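You operate a simulated robot arm through the tools that you are given. There is no shell and no other tool. Be economical: measure what you need, move in short steps, check, and stop when the job is done.

You are at the controls of a simulated two-armed robot. One attempt, no reset.

Task
Take the grey rag from the steel table top and lay it out flat on the top of the work table.

Only the result counts: the job must be done as asked and must still hold three seconds after the hand-in. Knocking over, shifting, dropping, spilling or breaking anything else fails it.

Robot
Two 7-joint arms with two-finger parallel grippers on one trunk, on a base that drives. Base frame: it is fixed to the floor where the robot stands at the start and does not move with it; the origin is under the middle of the robot, x ahead of it, y to its left, z up; the surface under the hand at the start is at about z = 0.74. Lengths are in m, angles in degrees, forces in N, time in s.
The left shoulder is at the start at [0.02, 0.138, 1.225], the right one opposite. With the tool pointing down near the work surface each hand reaches from about 0.1 to 0.44 m from the robot's upright axis, wherever it stands, measured 20 degrees to its own side. Places, roughly: top of the work table [-1.5, 0.2, 0.8]. Payload 1.57 kg a hand.
The tool frame of a hand sits at the grasp point between the pads (the TCP): z along the fingers, y along the line on which they close. The tips reach 0.03 m beyond it. Largest opening 0.08 m; finger width 0.017, thickness 0.012; the body of the gripper, 0.04 by 0.082 m, starts 0.08 m behind the TCP.
Orientation is that of the tool frame in the base frame, as a unit quaternion [w, x, y, z]. With the fingers straight down and closing along the base's y, the tool's x points along the base's -x, its y along +y and its z along -z.

Tools
- The arms move only by the tool send_rows. It takes "left_commands", "right_commands" or both (then of equal length, played together; a hand with none holds still); each is a list of rows, each an object (a shift or turn left out is 0, a gripper value left out holds the last) with "offset": the shift along the tool's x, y, z in m, a list of three; "rotation": the turn, a rotation vector about the tool's x, y, z in degrees, a list of three; "gripper": the opening, from 0 (shut) to 1 (fully open). In form: [{"offset": [x, y, z], "rotation": [rx, ry, rz], "gripper": gripper}, ...]. A call has 1 to 20 rows; each row shifts and turns the commanded pose from where the row before left it, along the tool's axes as they then stand. A row lasts 0.2 s, in which the tool goes at most 0.05 m and 8.6 degrees; a call with a longer step from one row to the next is refused whole, and so is a gripper value outside its range. Where a pose cannot be reached the arm comes as near as it can. A force on the tool above 40 N (or 10 N above the force at the start of the call, whichever is more), or a blocked arm, ends the call early, and 0.2 s more pass. Each finger travels about 0.045 m/s and halts on what it meets, pressing with about 34 N; the grip force reading is that of the motor and also rises with nothing between the fingers. The clock runs only during rows and for 0.2 s after the last one: add rows that do not move to give the fingers time. It gives the time, the measured TCP pose, the force on the tool (base axes), the opening and the grip force at its end, in the units of the frame above (readings bear some noise), with the torque about the TCP (base axes, N m) and any sound that the robot's microphone picked up, and new pictures: "views" is both (left out), scene, wrist or none (wrist: the cameras of the hands that moved).
- Cameras (640 x 400 px; columns grow to the right, rows downward): "scene" is now at [0.1754, 0.0298, 1.1157]; the picture's right is [0.39, -0.92, 0.00], its down [-0.55, -0.23, -0.80] and it looks along [0.74, 0.31, -0.60] (base axes); focal length 214 px, centre (320, 200). "left" rides on the left gripper at [0.072, 0.007, -0.122] in its tool frame; the picture's right is [-0.09, 1.00, 0.00], its down [-0.84, -0.08, -0.54] and it looks along [-0.54, -0.05, 0.84] (tool axes); focal length 238 px, centre (320, 200). "right" rides on the right gripper at [0.072, -0.007, -0.122] in its tool frame; the picture's right is [0.09, 1.00, 0.00], its down [-0.84, 0.08, -0.54] and it looks along [-0.54, 0.05, 0.84] (tool axes); focal length 238 px, centre (320, 200). There is no depth. A picture from a camera that has moved, and an enlarged one, comes with that camera's place and axes in the base frame and with its lens. The place of the scene camera against the robot may be out by one fixed shift of up to 0.018 m in any direction.
- lift_body(by): slides the trunk up (or, below 0, down) by that many m; the arms and the scene camera ride with it, the base frame stays. It gives what a move gives, with no picture.
- base_move(legs): drives the robot by 1 to 6 legs, each [ahead, left, turn to the left] in m, m and degrees, along the robot's own axes; the way and the turn of a leg run together, so that a leg with both is an arc; at most 1.5 m and 180 degrees a leg. The arms and the cameras ride along, it lands a little off, and it stops where it bumps. It gives what a move gives, and a new picture of the scene camera.
- head_to(pan, tilt): turns the head with the scene camera to pan (to the left, within 60 degrees either way) and tilt (down, from -29 to 69), counted from straight ahead of the robot. It gives what a move gives, and a new picture of the scene camera.
- zoom(camera, box): a new picture of the part [left, top, right, bottom] of that camera's present view, enlarged. No time passes.
- close_job(): hands the job in; it is judged then, once.

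Go step by step. Nothing tells you exact positions but the pictures and the camera data: compare them with the known pose of the tool, close in by small moves and look again before you grip or let go. The budget is 120 turns and 260 pictures, counting those below and the enlarged ones. Unless the task says otherwise, let go and move clear before handing in, and close with one line.

The tools are called after "Request:" by a JSON object that holds its "name" and its "arguments". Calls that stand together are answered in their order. send_rows: Moves the arms, as the interface text tells. Its arguments: {"type":"object","properties":{"left_commands":{"type":"array","items":{"type":"object","properties":{"offset":{"type":"array","items":{"type":"number"}},"rotation":{"type":"array","items":{"type":"number"}},"gripper":{"type":"number"}}}},"right_commands":{"type":"array","items":{"type":"object","properties":{"offset":{"type":"array","items":{"type":"number"}},"rotation":{"type":"array","items":{"type":"number"}},"gripper":{"type":"number"}}}},"views":{"type":"string","enum":["both","scene","wrist","none"]}},"required":[]} The other tools are called the same way: lift_body (by) slides the trunk up or down; base_move (legs) drives the base; head_to (pan, tilt) turns the head that bears the scene camera; zoom (camera, box) takes an enlarged picture of a part of a camera's view; close_job () hands the job in.

At the start:

```text
time_s: 0.0
left_tool_pos: [0.2764, 0.2117, 0.9065]
left_orientation: [0.0, 0.0, 1.0, 0.0]
left_wrist_force: [0.6, 0.1, -0.4]
left_wrist_torque: [-0.03, 0.01, -0.03]
left_finger_gap: 0.0801
left_gripper_force: 0.1
right_tool_pos: [0.3863, -0.0392, 0.9809]
right_orientation: [0.0, 0.0, 1.0, 0.0]
right_wrist_force: [-0.3, 0.8, 0.6]
right_wrist_torque: [0.0, 0.01, -0.01]
right_finger_gap: 0.0801
right_gripper_force: 0.0
trunk travel left (down, up): [-0.6, 0.64]
robot x, y, heading: [-0.0011, -0.0032, -0.1]
head pan, tilt: [22.8, 36.9]
```

scene: 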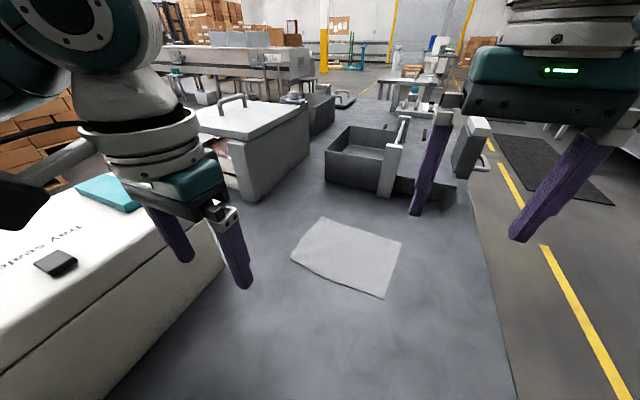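
right: 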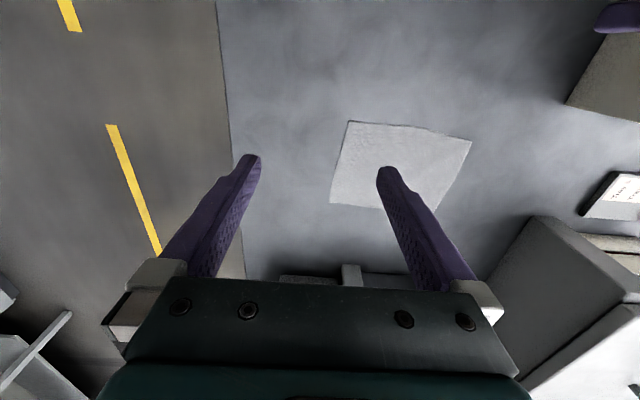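
left: 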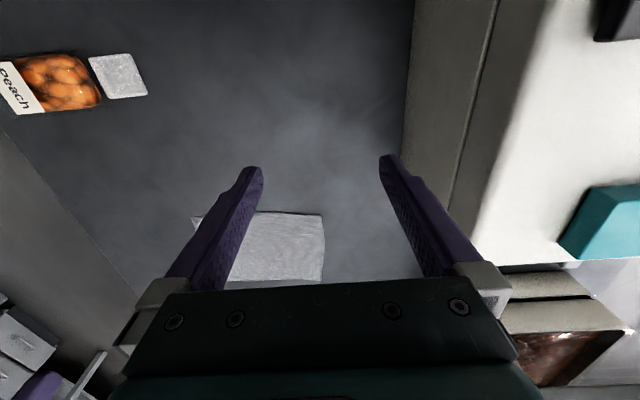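

The rag lies on the steel table at about x 0.41–0.57, y 0.0–0.2, z 0.74. I'll take a closer look at it and at the surroundings before acting.

Request:
{"name": "zoom", "arguments": {"camera": "scene", "box": [240, 180, 460, 320]}}

Request:
{"name": "head_to", "arguments": {"pan": 0, "tilt": 69}}

Request:
{"name": "head_to", "arguments": {"pan": 60, "tilt": 20}}

Request:
{"name": "head_to", "arguments": {"pan": -60, "tilt": 20}}

```text
2.86 times, centred on (350, 250) of scene
camera zoom: at [0.1754, 0.0298, 1.1157], right [0.39, -0.92, 0.0], down [-0.55, -0.23, -0.8], along [0.74, 0.31, -0.6], focal length 613 px, centre (234, 57)
```

zoom: 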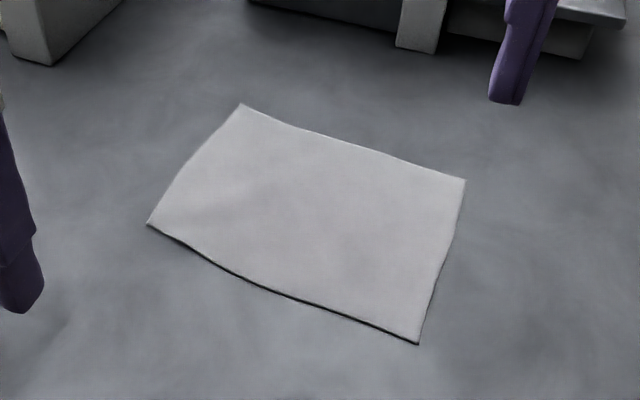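

```text
time_s: 1.0
left_tool_pos: [0.2755, 0.2138, 0.9062]
left_orientation: [0.0, 0.001, 1.0, 0.0]
left_wrist_force: [0.3, 0.4, 0.8]
left_wrist_torque: [-0.03, 0.0, -0.02]
left_finger_gap: 0.0797
left_gripper_force: 0.1
right_tool_pos: [0.3855, -0.0372, 0.9815]
right_orientation: [-0.001, 0.0, 1.0, -0.001]
right_wrist_force: [0.6, 0.1, -0.7]
right_wrist_torque: [0.02, -0.01, 0.01]
right_finger_gap: 0.0802
right_gripper_force: 0.1
trunk travel left (down, up): [-0.6, 0.64]
robot x, y, heading: [0.001, -0.0009, 0.0]
head pan, tilt: [0.0, 68.8]
camera scene: at [0.1512, -0.004, 1.075], right [0.0, -1.0, 0.0], down [-0.93, 0.0, -0.36], along [0.36, 0.0, -0.93], focal length 214 px, centre (320, 200)
```

scene: 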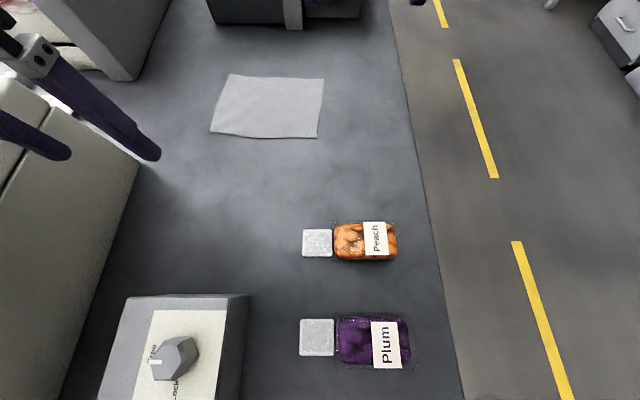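

```text
time_s: 2.3
left_tool_pos: [0.2765, 0.2128, 0.9063]
left_orientation: [0.0, 0.0, 1.0, 0.0]
left_wrist_force: [0.3, 0.1, -0.7]
left_wrist_torque: [-0.02, 0.01, 0.03]
left_finger_gap: 0.0802
left_gripper_force: 0.2
right_tool_pos: [0.3846, -0.0391, 0.9805]
right_orientation: [0.0, 0.0, 1.0, 0.0]
right_wrist_force: [-0.2, -0.3, -0.4]
right_wrist_torque: [0.0, -0.02, -0.01]
right_finger_gap: 0.0799
right_gripper_force: 0.1
trunk travel left (down, up): [-0.6, 0.64]
robot x, y, heading: [0.0023, 0.0015, 0.3]
head pan, tilt: [60.0, 20.0]
camera scene: at [0.1419, 0.0766, 1.1424], right [0.87, -0.5, 0.0], down [-0.17, -0.3, -0.94], along [0.47, 0.81, -0.34], focal length 214 px, centre (320, 200)
```

scene: 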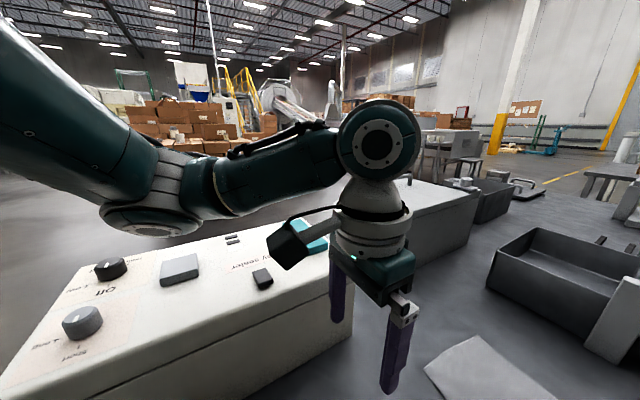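

```text
time_s: 4.3
left_tool_pos: [0.2763, 0.2121, 0.907]
left_orientation: [0.001, 0.0, 1.0, 0.0]
left_wrist_force: [0.5, 0.2, -0.4]
left_wrist_torque: [-0.01, -0.01, -0.01]
left_finger_gap: 0.08
left_gripper_force: 0.1
right_tool_pos: [0.3845, -0.0384, 0.9806]
right_orientation: [0.0, 0.001, 1.0, 0.0]
right_wrist_force: [-0.6, 0.7, -1.0]
right_wrist_torque: [-0.02, -0.01, -0.02]
right_finger_gap: 0.0801
right_gripper_force: 0.0
trunk travel left (down, up): [-0.6, 0.64]
robot x, y, heading: [0.0027, 0.0006, -0.2]
head pan, tilt: [-60.0, 20.0]
camera scene: at [0.1419, -0.0846, 1.1425], right [-0.87, -0.5, 0.0], down [-0.17, 0.3, -0.94], along [0.47, -0.81, -0.34], focal length 214 px, centre (320, 200)
```

scene: 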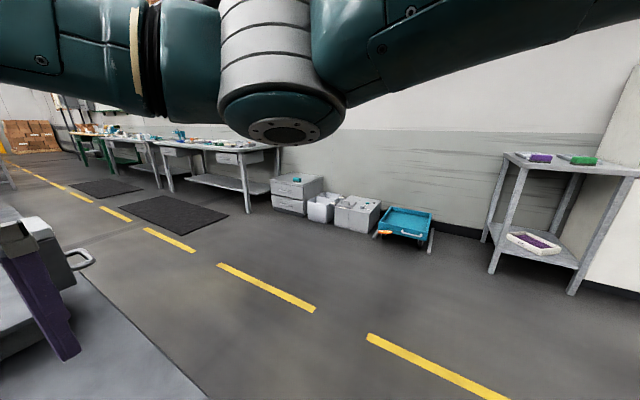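

The table is clear around the rag; peach and plum trays are nearer to me, and the sealer is on the left beyond y≈0.32. I'll bring both hands above the two near corners and look down at them.

Request:
{"name": "head_to", "arguments": {"pan": 12, "tilt": 50}}

Request:
{"name": "send_rows", "arguments": {"left_commands": [{"offset": [-0.03, -0.006, 0.01], "gripper": 0.6}, {"offset": [-0.03, -0.006, 0.01]}, {"offset": [-0.03, -0.006, 0.01]}, {"offset": [-0.03, -0.006, 0.02]}, {"offset": [-0.03, -0.005, 0.02]}, {"offset": [0, 0, 0]}], "right_commands": [{"offset": [-0.01, 0.01, 0.03], "gripper": 0.6}, {"offset": [-0.01, 0.012, 0.03]}, {"offset": [-0.01, 0.012, 0.03]}, {"offset": [-0.01, 0.012, 0.03]}, {"offset": [-0.003, 0.012, 0.025]}, {"offset": [0, 0, 0]}]}}

```text
time_s: 5.7
left_tool_pos: [0.2759, 0.2128, 0.9066]
left_orientation: [0.0, 0.0, 1.0, 0.0]
left_wrist_force: [-0.7, -0.8, -0.6]
left_wrist_torque: [-0.03, -0.04, -0.01]
left_finger_gap: 0.0801
left_gripper_force: 0.0
right_tool_pos: [0.3862, -0.0378, 0.9819]
right_orientation: [0.0, 0.0, 1.0, 0.0]
right_wrist_force: [0.2, -1.1, 0.8]
right_wrist_torque: [-0.03, -0.01, -0.03]
right_finger_gap: 0.0799
right_gripper_force: 0.1
trunk travel left (down, up): [-0.6, 0.64]
robot x, y, heading: [0.0003, 0.0022, 0.0]
head pan, tilt: [12.0, 50.0]
camera scene: at [0.1706, 0.012, 1.0969], right [0.21, -0.98, 0.0], down [-0.75, -0.16, -0.64], along [0.63, 0.13, -0.77], focal length 214 px, centre (320, 200)
```

scene: 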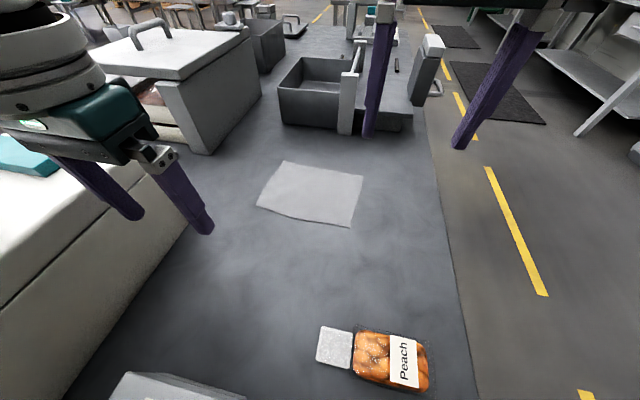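

```text
time_s: 7.1
left_tool_pos: [0.4274, 0.1855, 0.8359]
left_orientation: [0.002, 0.001, 1.0, 0.0]
left_wrist_force: [0.2, 0.8, 0.0]
left_wrist_torque: [-0.01, -0.01, -0.02]
left_finger_gap: 0.0481
left_gripper_force: 0.1
right_tool_pos: [0.4, 0.0023, 0.8485]
right_orientation: [0.0, 0.0, 1.0, 0.0]
right_wrist_force: [-0.9, -0.4, -0.7]
right_wrist_torque: [-0.02, 0.02, 0.01]
right_finger_gap: 0.048
right_gripper_force: 0.1
right hand out of reach, approached as far as the arm can: row 4, 5
trunk travel left (down, up): [-0.6, 0.64]
robot x, y, heading: [0.0009, -0.0009, -0.1]
head pan, tilt: [12.0, 50.0]
camera scene: at [0.1705, 0.012, 1.0969], right [0.21, -0.98, 0.0], down [-0.75, -0.16, -0.64], along [0.63, 0.13, -0.77], focal length 214 px, centre (320, 200)
camera right: at [0.3295, -0.0048, 0.9706], right [-0.09, 1.0, 0.0], down [0.84, 0.08, 0.54], along [0.54, 0.05, -0.84], focal length 238 px, centre (320, 200)
camera left: at [0.3564, 0.1906, 0.9591], right [0.09, 1.0, 0.0], down [0.84, -0.08, 0.54], along [0.54, -0.05, -0.84], focal length 238 px, centre (320, 200)
```

scene: 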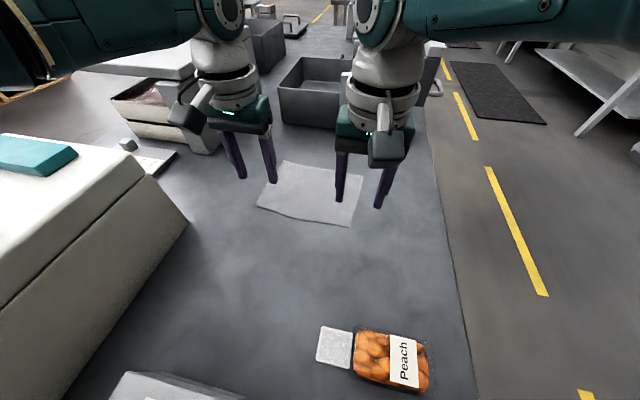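
right: 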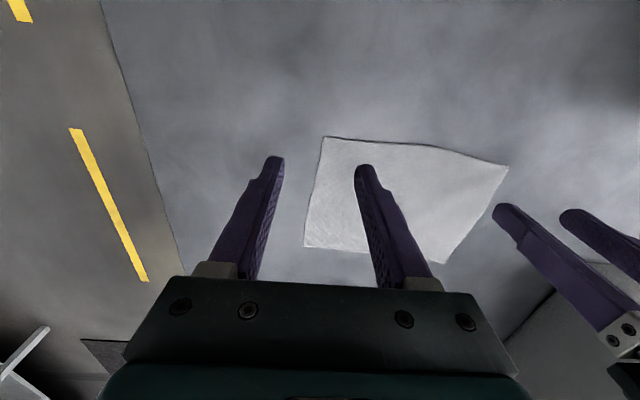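
left: 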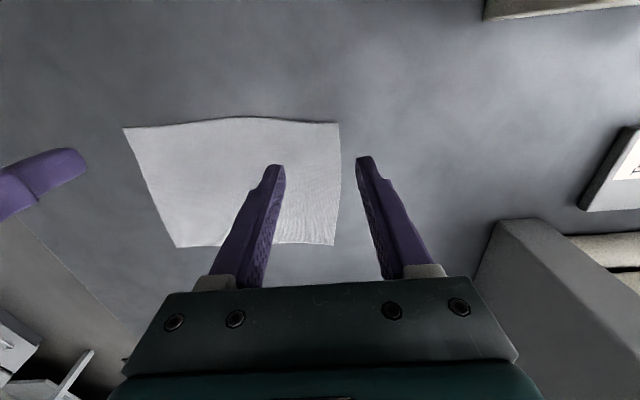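

The right hand can't quite reach across. I'll raise the hands, then turn the base about 12° left and nudge it a bit ahead so the rag is centred in front.

Request:
{"name": "send_rows", "arguments": {"left_commands": [{"offset": [0.02, -0.02, -0.04]}, {"offset": [0.02, -0.02, -0.04]}, {"offset": [0.02, -0.02, -0.03]}], "right_commands": [{"offset": [0.02, -0.01, -0.04]}, {"offset": [0.02, -0.01, -0.04]}, {"offset": [0.02, 0, -0.03]}], "views": "none"}}

Request:
{"name": "base_move", "arguments": {"legs": [[0.0, 0.0, 12.0], [0.05, 0.0, 0.0]]}}

```text
time_s: 7.9
left_tool_pos: [0.3686, 0.122, 0.9482]
left_orientation: [-0.001, 0.0, 1.0, 0.001]
left_wrist_force: [-0.5, 0.2, 0.1]
left_wrist_torque: [-0.02, -0.02, 0.0]
left_finger_gap: 0.0479
left_gripper_force: 0.0
right_tool_pos: [0.3401, -0.0185, 0.958]
right_orientation: [0.0, 0.001, 1.0, 0.0]
right_wrist_force: [0.1, 1.0, 0.8]
right_wrist_torque: [-0.03, 0.01, 0.0]
right_finger_gap: 0.048
right_gripper_force: 0.1
trunk travel left (down, up): [-0.6, 0.64]
robot x, y, heading: [-0.0012, 0.0004, 0.2]
head pan, tilt: [12.0, 50.0]
```

```text
time_s: 9.6
left_tool_pos: [0.3846, 0.2053, 0.9474]
left_orientation: [0.001, -0.104, 0.995, 0.0]
left_wrist_force: [0.3, -0.2, -0.8]
left_wrist_torque: [-0.01, -0.01, -0.03]
left_finger_gap: 0.0481
left_gripper_force: 0.1
right_tool_pos: [0.3853, 0.063, 0.9577]
right_orientation: [-0.001, -0.104, 0.995, 0.0]
right_wrist_force: [0.2, 0.6, -0.5]
right_wrist_torque: [0.01, 0.0, -0.02]
right_finger_gap: 0.048
right_gripper_force: 0.1
trunk travel left (down, up): [-0.6, 0.64]
robot x, y, heading: [0.0506, 0.008, 11.9]
head pan, tilt: [12.0, 50.0]
camera scene: at [0.2128, 0.0581, 1.0969], right [0.4, -0.91, 0.0], down [-0.7, -0.31, -0.64], along [0.59, 0.26, -0.77], focal length 214 px, centre (320, 200)
```

scene: 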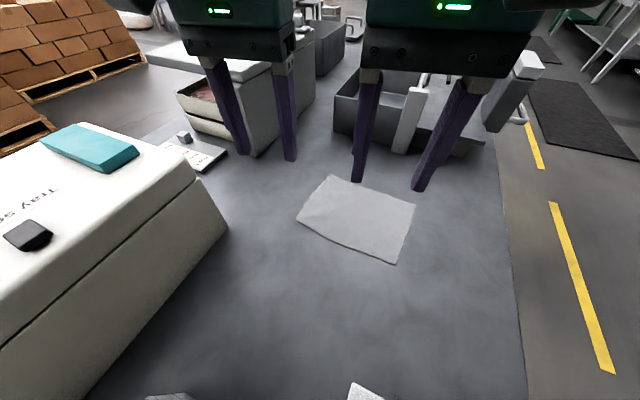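

The base moved freely. Now I'll square the hands to the rag and come down over the near corners.

Request:
{"name": "send_rows", "arguments": {"left_commands": [{"rotation": [0, 0, 6]}, {"rotation": [0, 0, 6]}, {"offset": [-0.015, -0.007, 0.04]}, {"offset": [-0.013, -0.006, 0.045]}, {"offset": [-0.013, -0.006, 0.042]}, {}], "right_commands": [{"rotation": [0, 0, 6]}, {"rotation": [0, 0, 6]}, {"offset": [-0.013, -0.015, 0.045]}, {"offset": [-0.012, -0.014, 0.045]}, {"offset": [-0.012, -0.014, 0.047]}, {}]}}

```text
refused: row 5 steps farther than a row can; nothing moved
```

Request:
{"name": "send_rows", "arguments": {"left_commands": [{"rotation": [0, 0, 6]}, {"rotation": [0, 0, 6]}, {"offset": [-0.015, -0.007, 0.032]}, {"offset": [-0.013, -0.006, 0.032]}, {"offset": [-0.013, -0.006, 0.032]}, {"offset": [0, 0, 0.031]}, {}], "right_commands": [{"rotation": [0, 0, 6]}, {"rotation": [0, 0, 6]}, {"offset": [-0.013, -0.015, 0.035]}, {"offset": [-0.012, -0.014, 0.035]}, {"offset": [-0.012, -0.014, 0.035]}, {"offset": [0, 0, 0.032]}, {}]}}

```text
time_s: 11.2
left_tool_pos: [0.4234, 0.187, 0.8208]
left_orientation: [0.0, 0.001, 1.0, 0.0]
left_wrist_force: [-0.4, 0.3, -0.4]
left_wrist_torque: [0.01, 0.03, -0.03]
left_finger_gap: 0.0482
left_gripper_force: 0.2
right_tool_pos: [0.4219, 0.0191, 0.8188]
right_orientation: [0.0, 0.001, 1.0, 0.0]
right_wrist_force: [0.0, 0.1, -0.7]
right_wrist_torque: [0.0, 0.0, -0.02]
right_finger_gap: 0.048
right_gripper_force: 0.2
trunk travel left (down, up): [-0.6, 0.64]
robot x, y, heading: [0.0491, 0.0142, 12.3]
head pan, tilt: [12.0, 50.0]
camera scene: at [0.2126, 0.0581, 1.0969], right [0.4, -0.91, 0.0], down [-0.7, -0.31, -0.64], along [0.59, 0.26, -0.77], focal length 214 px, centre (320, 200)
camera right: at [0.3506, 0.0124, 0.9411], right [-0.09, 1.0, 0.0], down [0.84, 0.08, 0.54], along [0.54, 0.05, -0.84], focal length 238 px, centre (320, 200)
camera left: at [0.3526, 0.1942, 0.9414], right [0.09, 1.0, 0.0], down [0.84, -0.08, 0.54], along [0.54, -0.05, -0.84], focal length 238 px, centre (320, 200)
```

scene: 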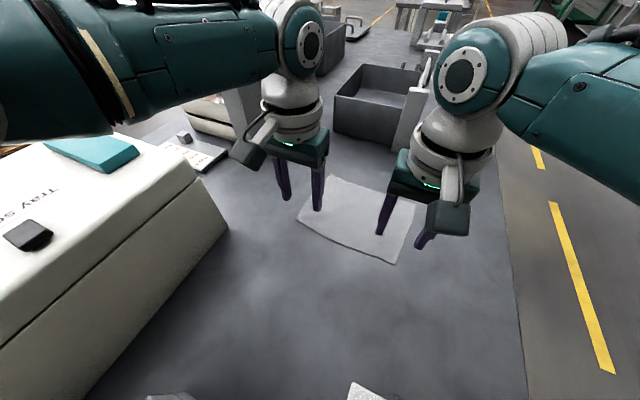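
right: 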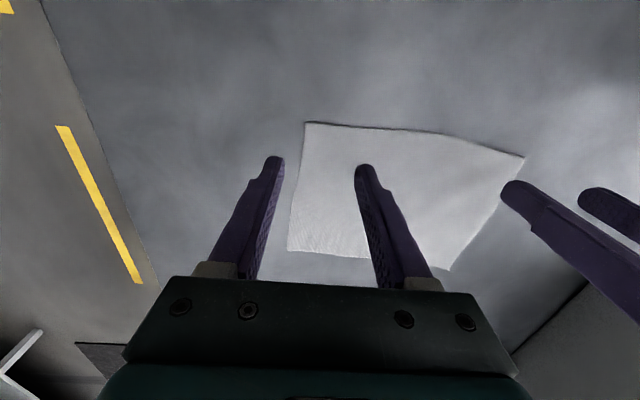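
left: 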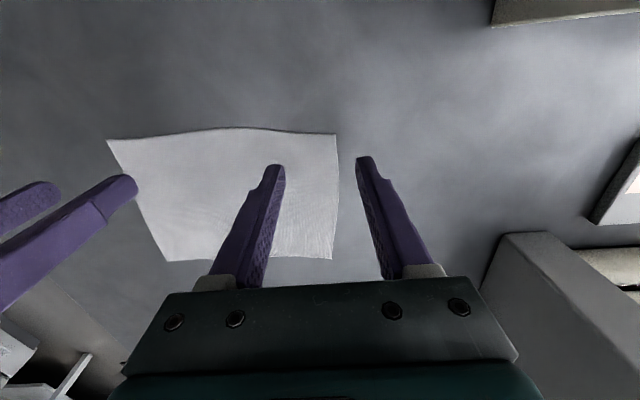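

Corners confirmed near (0.404, 0.005) and (0.417, 0.203), each between a hand's fingers. Descending to just above the table.

Request:
{"name": "send_rows", "arguments": {"left_commands": [{"offset": [-0.006, 0, 0.02]}, {"offset": [0, 0, 0.015]}, {"offset": [0, 0, 0.01]}, {}], "right_commands": [{"offset": [0, 0, 0.02]}, {"offset": [0, 0, 0.015]}, {"offset": [0, 0, 0.009]}, {}]}}

```text
time_s: 12.2
left_tool_pos: [0.4218, 0.1887, 0.7768]
left_orientation: [-0.001, 0.001, 1.0, 0.001]
left_wrist_force: [-0.2, -0.5, -0.4]
left_wrist_torque: [-0.01, -0.04, -0.03]
left_finger_gap: 0.0482
left_gripper_force: 0.1
left hand out of reach, approached as far as the arm can: row 3
right_tool_pos: [0.4221, 0.0207, 0.777]
right_orientation: [0.001, 0.001, 1.0, 0.0]
right_wrist_force: [0.0, 0.7, -0.6]
right_wrist_torque: [0.0, 0.02, -0.01]
right_finger_gap: 0.0479
right_gripper_force: 0.0
trunk travel left (down, up): [-0.6, 0.64]
robot x, y, heading: [0.0493, 0.0093, 11.9]
head pan, tilt: [12.0, 50.0]
camera scene: at [0.2126, 0.058, 1.0969], right [0.4, -0.91, 0.0], down [-0.7, -0.31, -0.64], along [0.59, 0.26, -0.77], focal length 214 px, centre (320, 200)
camera right: at [0.3518, 0.0133, 0.899], right [-0.09, 1.0, 0.0], down [0.84, 0.08, 0.54], along [0.54, 0.05, -0.84], focal length 238 px, centre (320, 200)
camera left: at [0.3497, 0.1943, 0.8992], right [0.09, 1.0, 0.0], down [0.84, -0.08, 0.54], along [0.54, -0.05, -0.84], focal length 238 px, centre (320, 200)
```

scene: 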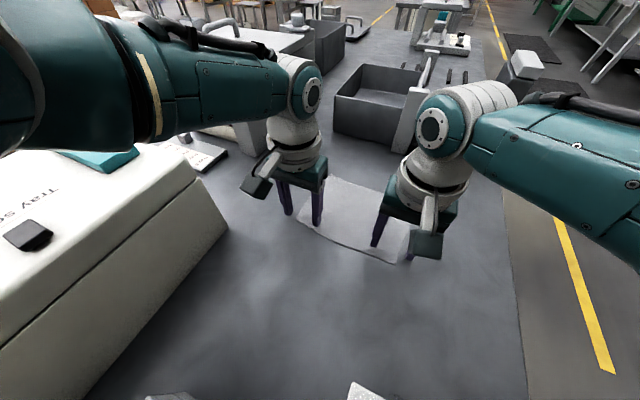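
right: 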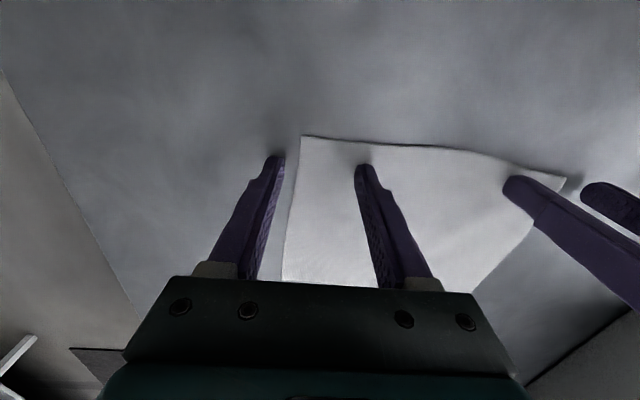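
left: 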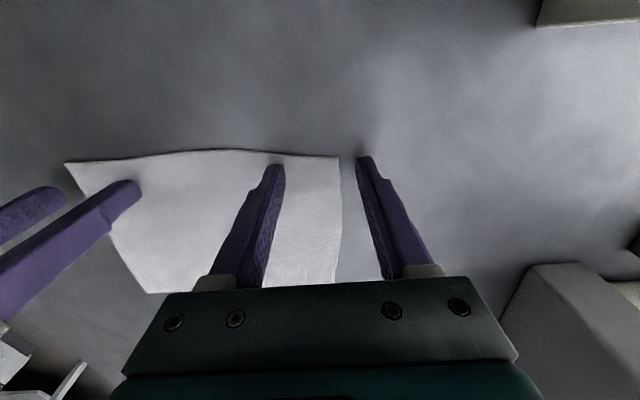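

The left arm is at its limit, so I'll lift slightly, drive 4 cm ahead, and come back down with margin.

Request:
{"name": "send_rows", "arguments": {"left_commands": [{"offset": [0.01, 0, -0.04]}, {"offset": [0.02, 0, -0.01]}], "right_commands": [{"offset": [0.01, 0, -0.04]}, {"offset": [0.02, 0, -0.01]}], "views": "none"}}

Request:
{"name": "base_move", "arguments": {"legs": [[0.05, 0.0, 0.0]]}}

```text
time_s: 12.8
left_tool_pos: [0.3896, 0.1894, 0.8273]
left_orientation: [-0.001, 0.0, 1.0, 0.0]
left_wrist_force: [-0.3, -0.1, 0.5]
left_wrist_torque: [0.0, 0.02, 0.02]
left_finger_gap: 0.048
left_gripper_force: 0.0
right_tool_pos: [0.391, 0.0189, 0.8266]
right_orientation: [0.001, 0.0, 1.0, -0.001]
right_wrist_force: [0.5, 0.1, -0.6]
right_wrist_torque: [-0.04, -0.04, 0.05]
right_finger_gap: 0.0479
right_gripper_force: 0.0
trunk travel left (down, up): [-0.6, 0.64]
robot x, y, heading: [0.0488, 0.0081, 11.9]
head pan, tilt: [12.0, 50.0]
```

```text
time_s: 13.7
left_tool_pos: [0.4394, 0.1988, 0.8272]
left_orientation: [0.0, 0.001, 1.0, 0.0]
left_wrist_force: [0.1, 0.3, 1.1]
left_wrist_torque: [0.0, 0.02, 0.0]
left_finger_gap: 0.0482
left_gripper_force: 0.2
right_tool_pos: [0.4397, 0.0284, 0.826]
right_orientation: [0.0, 0.001, 1.0, 0.0]
right_wrist_force: [-0.8, 0.5, 0.5]
right_wrist_torque: [0.01, 0.0, -0.02]
right_finger_gap: 0.0483
right_gripper_force: 0.1
trunk travel left (down, up): [-0.6, 0.64]
robot x, y, heading: [0.0959, 0.0191, 11.7]
head pan, tilt: [12.0, 50.0]
camera scene: at [0.2609, 0.0681, 1.0969], right [0.4, -0.91, 0.0], down [-0.7, -0.31, -0.64], along [0.59, 0.26, -0.77], focal length 214 px, centre (320, 200)
```

scene: 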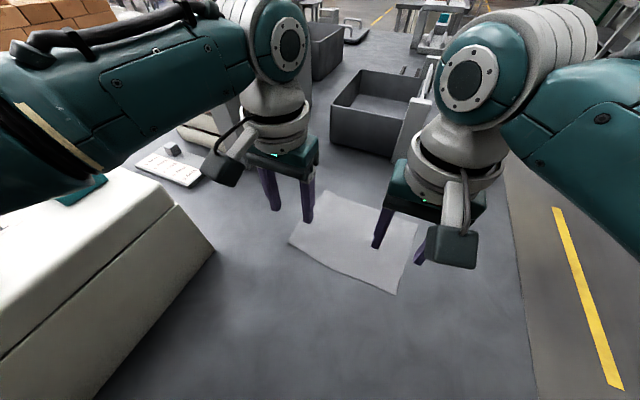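

Now over the corners again with reach to spare; descending to near-contact.

Request:
{"name": "send_rows", "arguments": {"left_commands": [{"offset": [0.008, -0.012, 0.025]}, {"offset": [0, 0, 0.02]}, {"offset": [0, 0, 0.007]}, {"offset": [0, 0, 0.003]}, {}], "right_commands": [{"offset": [0.02, -0.009, 0.025]}, {"offset": [0, 0, 0.02]}, {"offset": [0, 0, 0.006]}, {"offset": [0, 0, 0.003]}, {}], "views": "wrist"}}

```text
time_s: 14.9
left_tool_pos: [0.4297, 0.1882, 0.7725]
left_orientation: [-0.001, 0.001, 1.0, 0.0]
left_wrist_force: [0.9, 0.1, -0.8]
left_wrist_torque: [-0.01, 0.02, -0.03]
left_finger_gap: 0.048
left_gripper_force: 0.2
right_tool_pos: [0.4192, 0.0192, 0.7704]
right_orientation: [-0.001, 0.003, 1.0, 0.0]
right_wrist_force: [-0.5, -0.1, 2.3]
right_wrist_torque: [0.07, -0.01, 0.02]
right_finger_gap: 0.0483
right_gripper_force: 0.0
trunk travel left (down, up): [-0.6, 0.64]
robot x, y, heading: [0.0966, 0.0199, 11.9]
head pan, tilt: [12.0, 50.0]
camera right: at [0.3488, 0.0133, 0.894], right [-0.09, 1.0, 0.0], down [0.84, 0.08, 0.54], along [0.54, 0.05, -0.84], focal length 238 px, centre (320, 200)
camera left: at [0.359, 0.1934, 0.8944], right [0.09, 1.0, 0.0], down [0.84, -0.08, 0.54], along [0.54, -0.05, -0.84], focal length 238 px, centre (320, 200)
```

right: 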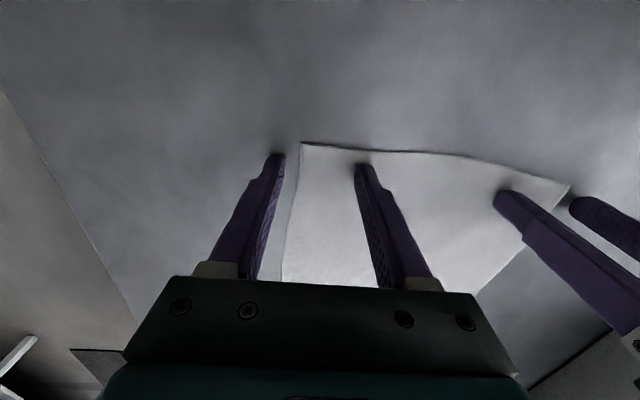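
left: 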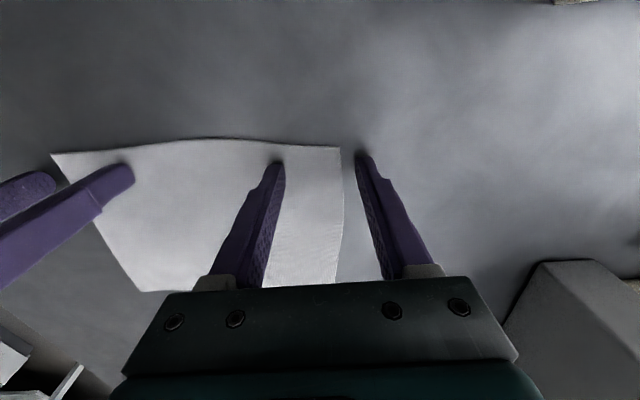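

The right tips just touch the table; the left is about 2 mm above. I'll settle both and close on the edges.

Request:
{"name": "send_rows", "arguments": {"left_commands": [{"offset": [0, 0, 0.003]}, {"offset": [0, 0, 0.001]}, {"gripper": 0.3}, {}, {"gripper": 0}, {}, {}, {}], "right_commands": [{"offset": [0, 0, 0.001]}, {"offset": [0, 0, 0.001]}, {"gripper": 0.3}, {}, {"gripper": 0}, {}, {}, {}]}}

```text
time_s: 16.2
left_tool_pos: [0.4363, 0.1837, 0.7709]
left_orientation: [0.005, 0.002, 1.0, -0.005]
left_wrist_force: [-0.6, -3.7, 13.5]
left_wrist_torque: [-0.15, 0.1, 0.03]
left_finger_gap: 0.0026
left_gripper_force: 20.6
right_tool_pos: [0.4231, 0.0222, 0.7711]
right_orientation: [0.003, 0.001, 1.0, 0.004]
right_wrist_force: [0.7, 4.1, 11.8]
right_wrist_torque: [0.09, 0.06, 0.0]
right_finger_gap: 0.0001
right_gripper_force: 9.4
trunk travel left (down, up): [-0.6, 0.64]
robot x, y, heading: [0.0967, 0.02, 11.6]
head pan, tilt: [12.0, 50.0]
stopped in row 6 (left hand): the force on the tool passed its limit at 40 N (the readings are from after the stop); the commanded pose is now the measured one
camera scene: at [0.262, 0.0681, 1.0967], right [0.4, -0.91, 0.0], down [-0.7, -0.31, -0.64], along [0.59, 0.26, -0.77], focal length 214 px, centre (320, 200)
camera right: at [0.3517, 0.0152, 0.8934], right [-0.09, 1.0, 0.01], down [0.83, 0.07, 0.55], along [0.54, 0.06, -0.84], focal length 238 px, centre (320, 200)
camera left: at [0.363, 0.1906, 0.8922], right [0.1, 1.0, -0.01], down [0.83, -0.08, 0.55], along [0.55, -0.06, -0.83], focal length 238 px, centre (320, 200)
```

scene: 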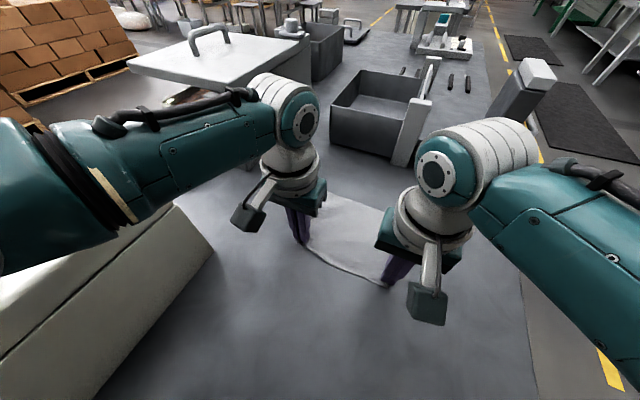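
right: 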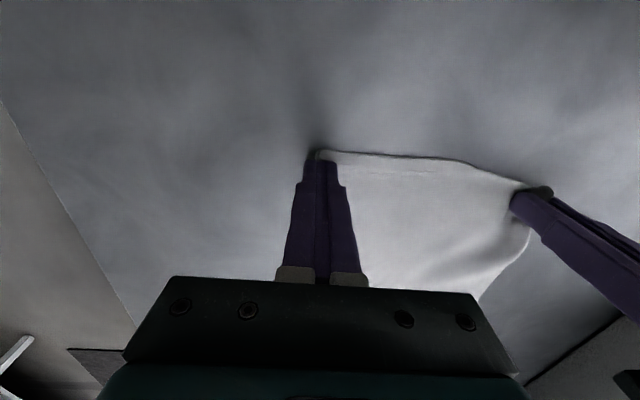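
left: 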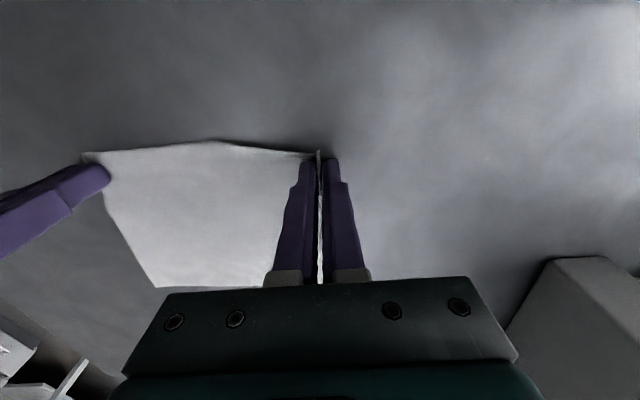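

The left hand holds the rag's edge (2.6 mm gap). The right hand closed to zero; checking it closer.

Request:
{"name": "zoom", "arguments": {"camera": "right", "box": [260, 130, 400, 218]}}

Request:
{"name": "send_rows", "arguments": {"left_commands": [{}, {}, {}], "right_commands": [{"gripper": 0.5}, {}, {}], "views": "wrist"}}

```text
4.55 times, centred on (330, 174) of right
camera zoom: at [0.3517, 0.0152, 0.8934], right [-0.09, 1.0, 0.01], down [0.83, 0.07, 0.55], along [0.54, 0.06, -0.84], focal length 1083 px, centre (274, 318)
```

zoom: 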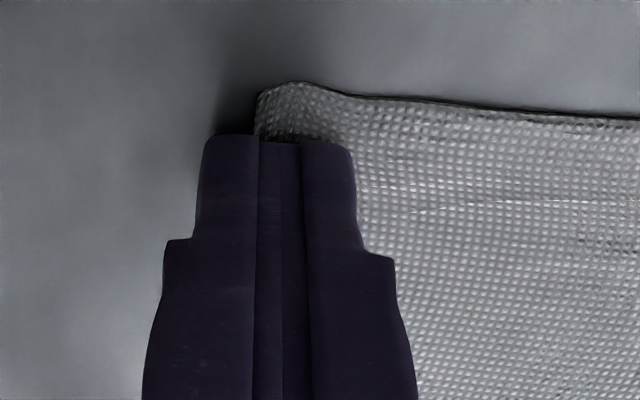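

```text
time_s: 17.0
left_tool_pos: [0.4364, 0.1829, 0.7716]
left_orientation: [0.005, 0.002, 1.0, -0.004]
left_wrist_force: [0.3, -2.1, 19.2]
left_wrist_torque: [-0.18, 0.11, 0.03]
left_finger_gap: 0.0025
left_gripper_force: 23.9
right_tool_pos: [0.424, 0.0202, 0.7698]
right_orientation: [0.002, 0.001, 1.0, 0.001]
right_wrist_force: [-0.4, -2.6, 18.1]
right_wrist_torque: [0.32, 0.04, 0.01]
right_finger_gap: 0.037
right_gripper_force: 0.1
trunk travel left (down, up): [-0.6, 0.64]
robot x, y, heading: [0.0965, 0.0245, 11.5]
head pan, tilt: [12.0, 50.0]
camera right: at [0.3523, 0.0132, 0.8934], right [-0.09, 1.0, 0.0], down [0.83, 0.07, 0.55], along [0.54, 0.05, -0.84], focal length 238 px, centre (320, 200)
camera left: at [0.3633, 0.1904, 0.8923], right [0.1, 1.0, -0.01], down [0.83, -0.08, 0.55], along [0.55, -0.06, -0.84], focal length 238 px, centre (320, 200)
```

right: 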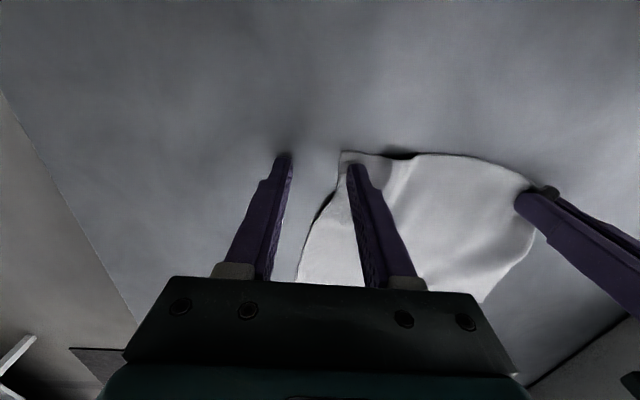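
left: 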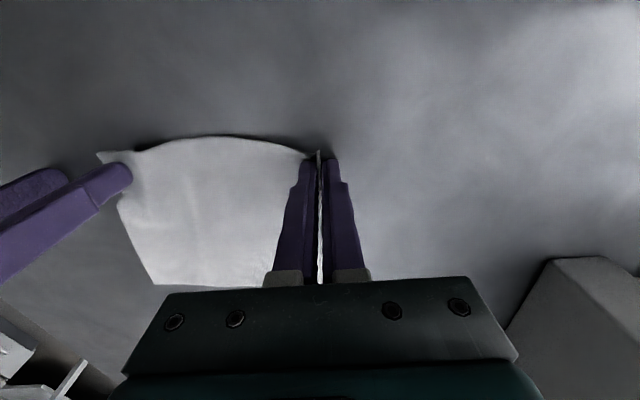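

The right inner finger dragged the corner inward to about (0.411, 0.036). I'll hop the right hand 2.5 cm inward to straddle that edge again, pressing more lightly.

Request:
{"name": "send_rows", "arguments": {"left_commands": [{"offset": [0, 0, -0.001]}, {}, {}, {}, {}], "right_commands": [{"offset": [0, 0, -0.012]}, {"offset": [0.001, 0.012, 0]}, {"offset": [0, 0.012, 0]}, {"offset": [0, 0, 0.01]}, {}], "views": "wrist"}}

```text
time_s: 18.2
left_tool_pos: [0.4345, 0.1853, 0.7713]
left_orientation: [0.002, 0.001, 1.0, -0.003]
left_wrist_force: [2.2, 0.4, 15.4]
left_wrist_torque: [-0.09, 0.07, 0.01]
left_finger_gap: 0.0026
left_gripper_force: 24.0
right_tool_pos: [0.4213, 0.0457, 0.7725]
right_orientation: [0.003, 0.0, 1.0, 0.002]
right_wrist_force: [-0.2, -0.7, -0.7]
right_wrist_torque: [0.02, 0.05, -0.01]
right_finger_gap: 0.0398
right_gripper_force: 0.1
trunk travel left (down, up): [-0.6, 0.64]
robot x, y, heading: [0.0975, 0.02, 11.9]
head pan, tilt: [12.0, 50.0]
camera right: at [0.3501, 0.0384, 0.8946], right [-0.09, 1.0, 0.0], down [0.84, 0.07, 0.54], along [0.54, 0.05, -0.84], focal length 238 px, centre (320, 200)
camera left: at [0.3618, 0.1917, 0.8926], right [0.1, 1.0, -0.01], down [0.83, -0.08, 0.55], along [0.54, -0.06, -0.84], focal length 238 px, centre (320, 200)
```

right: 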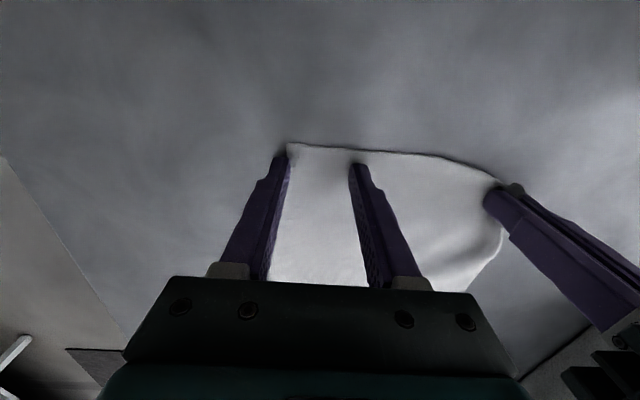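
left: 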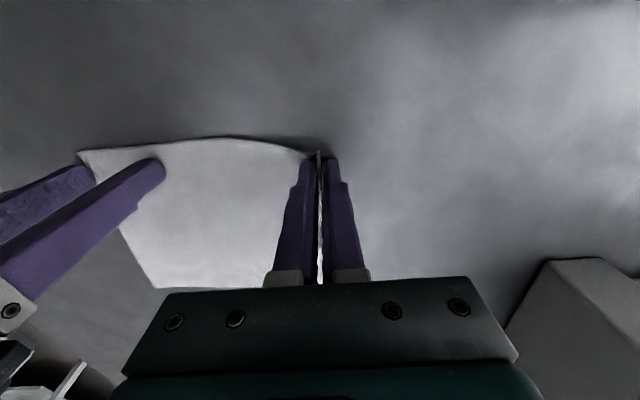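

The rag relaxed back so its edge is under the outer finger. I'll hop 1 cm outward, land lightly and close.

Request:
{"name": "send_rows", "arguments": {"left_commands": [{}, {}, {}, {}, {}, {}, {}, {}], "right_commands": [{"offset": [0, 0, -0.006]}, {"offset": [0, -0.011, 0]}, {"offset": [0, 0, 0.006]}, {"offset": [0, 0, 0.0025]}, {"gripper": 0.25}, {"gripper": 0.0}, {}, {}], "views": "wrist"}}

Request:
{"name": "zoom", "arguments": {"camera": "right", "box": [260, 130, 400, 218]}}

```text
time_s: 20.0
left_tool_pos: [0.4328, 0.1846, 0.7711]
left_orientation: [0.003, 0.002, 1.0, -0.004]
left_wrist_force: [-1.6, -8.9, 5.3]
left_wrist_torque: [-0.35, 0.0, 0.08]
left_finger_gap: 0.0024
left_gripper_force: 24.0
right_tool_pos: [0.4219, 0.0376, 0.7727]
right_orientation: [0.003, 0.001, 1.0, 0.005]
right_wrist_force: [0.6, 13.6, 18.5]
right_wrist_torque: [0.49, 0.05, -0.07]
right_finger_gap: 0.0028
right_gripper_force: 23.6
trunk travel left (down, up): [-0.6, 0.64]
robot x, y, heading: [0.0956, 0.021, 12.0]
head pan, tilt: [12.0, 50.0]
camera right: at [0.3506, 0.0294, 0.8933], right [-0.09, 1.0, 0.01], down [0.83, 0.07, 0.55], along [0.54, 0.06, -0.84], focal length 238 px, centre (320, 200)
camera left: at [0.3615, 0.1918, 0.8927], right [0.1, 1.0, -0.01], down [0.83, -0.08, 0.55], along [0.54, -0.06, -0.84], focal length 238 px, centre (320, 200)
```

right: 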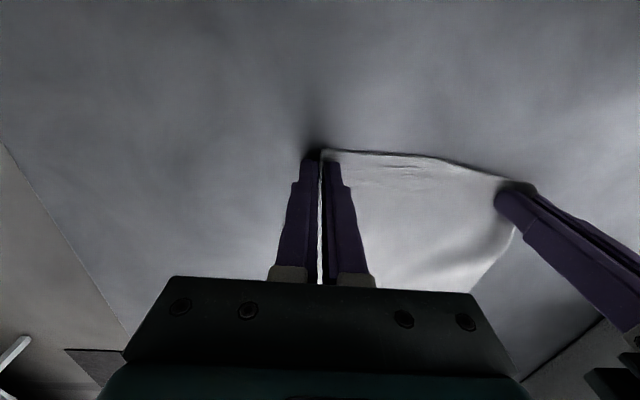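
left: 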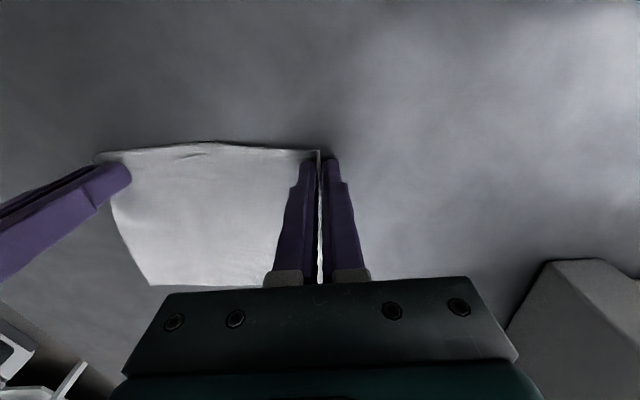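

```text
4.55 times, centred on (330, 174) of right
camera zoom: at [0.3506, 0.0294, 0.8933], right [-0.09, 1.0, 0.01], down [0.83, 0.07, 0.55], along [0.54, 0.06, -0.84], focal length 1083 px, centre (274, 318)
```

zoom: 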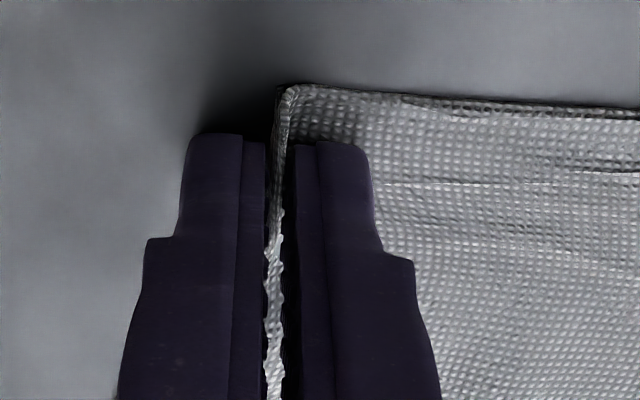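

Both hands now hold the rag (2.4 and 2.8 mm gaps). Lifting together slowly.

Request:
{"name": "send_rows", "arguments": {"left_commands": [{"offset": [0, 0, -0.01]}, {"offset": [0, 0, -0.015]}, {"offset": [0, 0, -0.02]}, {"offset": [0, 0, -0.03]}, {"offset": [0, 0, -0.03]}, {"offset": [0, 0, -0.03]}, {}], "right_commands": [{"offset": [0, 0, -0.01]}, {"offset": [0, 0, -0.015]}, {"offset": [0, 0, -0.02]}, {"offset": [0, 0, -0.03]}, {"offset": [0, 0, -0.03]}, {"offset": [0, 0, -0.03]}, {}]}}

```text
time_s: 21.6
left_tool_pos: [0.4306, 0.186, 0.9059]
left_orientation: [0.002, 0.003, 1.0, -0.005]
left_wrist_force: [-1.4, -15.8, 0.3]
left_wrist_torque: [-0.45, 0.06, 0.09]
left_finger_gap: 0.0025
left_gripper_force: 24.0
right_tool_pos: [0.4197, 0.0345, 0.906]
right_orientation: [0.001, 0.001, 1.0, 0.004]
right_wrist_force: [1.3, 15.2, 0.2]
right_wrist_torque: [0.51, 0.0, -0.04]
right_finger_gap: 0.0026
right_gripper_force: 23.9
trunk travel left (down, up): [-0.6, 0.64]
robot x, y, heading: [0.0967, 0.0203, 11.7]
head pan, tilt: [12.0, 50.0]
camera scene: at [0.2607, 0.0678, 1.0969], right [0.4, -0.91, 0.0], down [-0.7, -0.31, -0.64], along [0.59, 0.26, -0.77], focal length 214 px, centre (320, 200)
camera right: at [0.3486, 0.0277, 1.0291], right [-0.09, 1.0, 0.01], down [0.84, 0.07, 0.54], along [0.54, 0.05, -0.84], focal length 238 px, centre (320, 200)
camera left: at [0.359, 0.1925, 1.0273], right [0.1, 1.0, -0.01], down [0.83, -0.08, 0.55], along [0.54, -0.06, -0.84], focal length 238 px, centre (320, 200)
```

scene: 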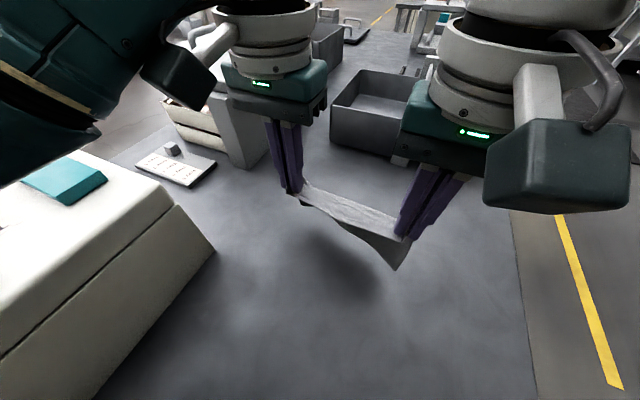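
right: 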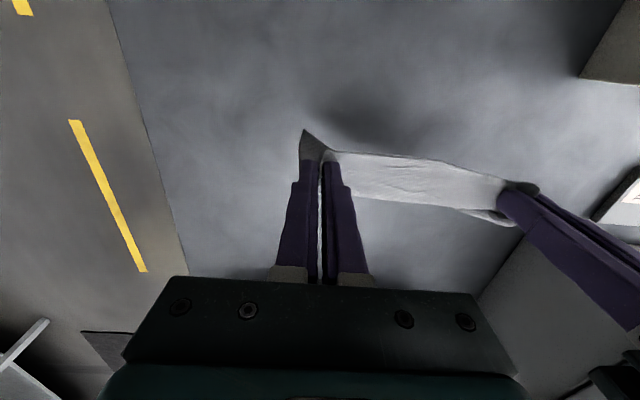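
left: 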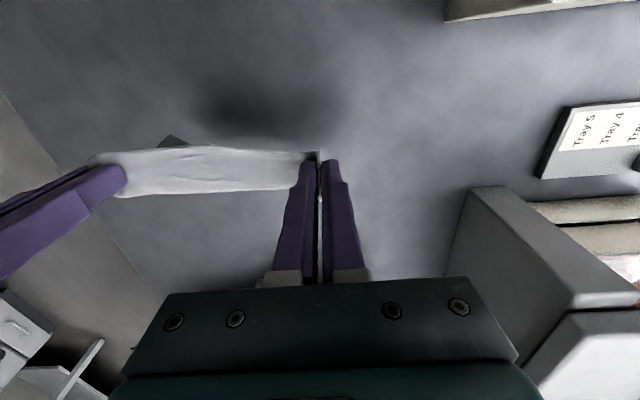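

The rag hangs between the hands, but it's taut (15 N). I'll ease the tension and raise the trunk for clearance.

Request:
{"name": "send_rows", "arguments": {"left_commands": [{"offset": [0, -0.003, 0]}, {"offset": [0, -0.003, 0]}, {}, {}], "right_commands": [{"offset": [0, 0.003, 0]}, {"offset": [0, 0.003, 0]}, {}, {}], "views": "none"}}

Request:
{"name": "lift_body", "arguments": {"by": 0.2}}

Request:
{"name": "head_to", "arguments": {"pan": 0, "tilt": 69}}

```text
time_s: 22.6
left_tool_pos: [0.4314, 0.1787, 0.9069]
left_orientation: [0.003, 0.002, 1.0, -0.002]
left_wrist_force: [-0.8, -0.6, 0.4]
left_wrist_torque: [-0.01, -0.05, 0.01]
left_finger_gap: 0.0023
left_gripper_force: 24.5
right_tool_pos: [0.4198, 0.0394, 0.9064]
right_orientation: [0.0, 0.001, 1.0, 0.001]
right_wrist_force: [-0.8, 0.0, 0.3]
right_wrist_torque: [0.02, 0.01, -0.01]
right_finger_gap: 0.0026
right_gripper_force: 23.9
trunk travel left (down, up): [-0.6, 0.64]
robot x, y, heading: [0.0971, 0.0212, 11.7]
head pan, tilt: [12.0, 50.0]
```

```text
time_s: 24.8
left_tool_pos: [0.4317, 0.1789, 1.1057]
left_orientation: [0.001, 0.002, 1.0, -0.003]
left_wrist_force: [0.0, -0.7, 0.2]
left_wrist_torque: [0.0, 0.02, -0.02]
left_finger_gap: 0.0023
left_gripper_force: 23.5
right_tool_pos: [0.4187, 0.0398, 1.1072]
right_orientation: [0.002, 0.001, 1.0, 0.002]
right_wrist_force: [0.2, 1.5, 0.0]
right_wrist_torque: [0.03, -0.03, 0.02]
right_finger_gap: 0.0024
right_gripper_force: 23.5
trunk travel left (down, up): [-0.8, 0.44]
robot x, y, heading: [0.0985, 0.0181, 11.8]
head pan, tilt: [12.0, 50.0]
```

```text
time_s: 25.6
left_tool_pos: [0.4313, 0.1798, 1.1064]
left_orientation: [0.002, 0.002, 1.0, -0.003]
left_wrist_force: [-0.6, -0.1, -0.3]
left_wrist_torque: [0.0, -0.03, 0.02]
left_finger_gap: 0.0026
left_gripper_force: 23.5
right_tool_pos: [0.4189, 0.0404, 1.1062]
right_orientation: [0.002, 0.001, 1.0, 0.002]
right_wrist_force: [-0.3, -1.0, 0.2]
right_wrist_torque: [-0.02, 0.02, 0.01]
right_finger_gap: 0.0023
right_gripper_force: 23.5
trunk travel left (down, up): [-0.8, 0.44]
robot x, y, heading: [0.0966, 0.0196, 11.9]
head pan, tilt: [0.0, 68.8]
camera scene: at [0.245, 0.0483, 1.275], right [0.21, -0.98, 0.0], down [-0.91, -0.19, -0.36], along [0.36, 0.07, -0.93], focal length 214 px, centre (320, 200)
```

scene: 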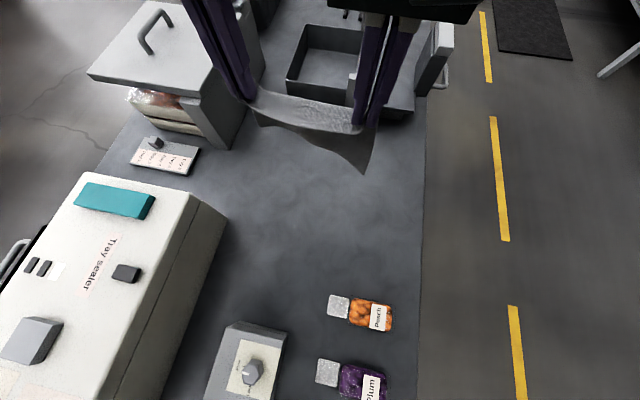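

The rag hangs freely and everything on the table is clear below. Backing off from the table.

Request:
{"name": "base_move", "arguments": {"legs": [[-0.3, 0.0, 0.0]]}}

Request:
{"name": "head_to", "arguments": {"pan": 60, "tilt": 35}}

```text
time_s: 27.7
left_tool_pos: [0.1338, 0.1168, 1.1051]
left_orientation: [0.002, 0.002, 1.0, -0.003]
left_wrist_force: [0.5, -0.6, 0.4]
left_wrist_torque: [-0.03, -0.02, 0.03]
left_finger_gap: 0.0025
left_gripper_force: 23.8
right_tool_pos: [0.1222, -0.0216, 1.1077]
right_orientation: [0.001, 0.0, 1.0, 0.002]
right_wrist_force: [-0.3, 0.4, 0.3]
right_wrist_torque: [0.0, 0.0, 0.01]
right_finger_gap: 0.0022
right_gripper_force: 23.9
trunk travel left (down, up): [-0.8, 0.44]
robot x, y, heading: [-0.1989, -0.0444, 12.1]
head pan, tilt: [0.0, 68.8]
camera scene: at [-0.0519, -0.0139, 1.2749], right [0.21, -0.98, 0.0], down [-0.91, -0.19, -0.36], along [0.35, 0.08, -0.93], focal length 214 px, centre (320, 200)
```

scene: 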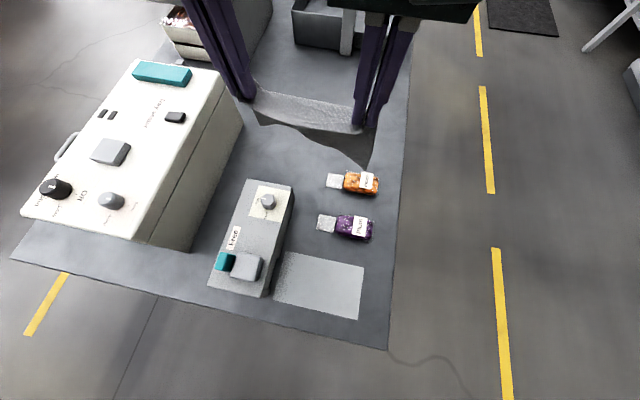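

```text
time_s: 29.0
left_tool_pos: [0.134, 0.1178, 1.1059]
left_orientation: [0.003, 0.001, 1.0, -0.004]
left_wrist_force: [0.4, -0.3, 0.2]
left_wrist_torque: [0.0, -0.01, 0.0]
left_finger_gap: 0.0025
left_gripper_force: 23.8
right_tool_pos: [0.1224, -0.0216, 1.1058]
right_orientation: [0.001, 0.0, 1.0, 0.002]
right_wrist_force: [0.1, 0.4, 0.1]
right_wrist_torque: [0.01, -0.02, -0.01]
right_finger_gap: 0.0025
right_gripper_force: 23.8
trunk travel left (down, up): [-0.8, 0.44]
robot x, y, heading: [-0.2031, -0.0445, 12.0]
head pan, tilt: [60.0, 35.0]
camera scene: at [-0.0793, 0.0582, 1.3186], right [0.95, -0.31, 0.0], down [-0.18, -0.55, -0.82], along [0.25, 0.78, -0.57], focal length 214 px, centre (320, 200)
```

scene: 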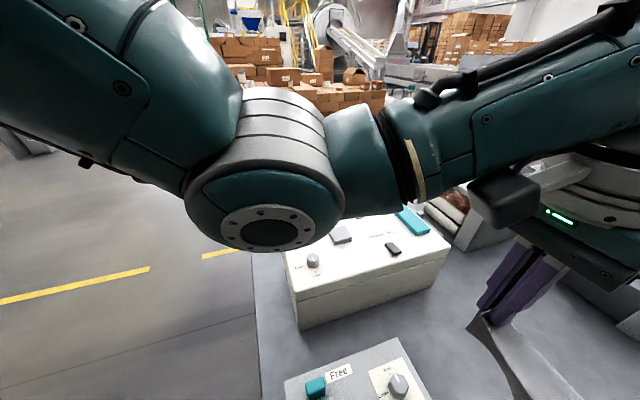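

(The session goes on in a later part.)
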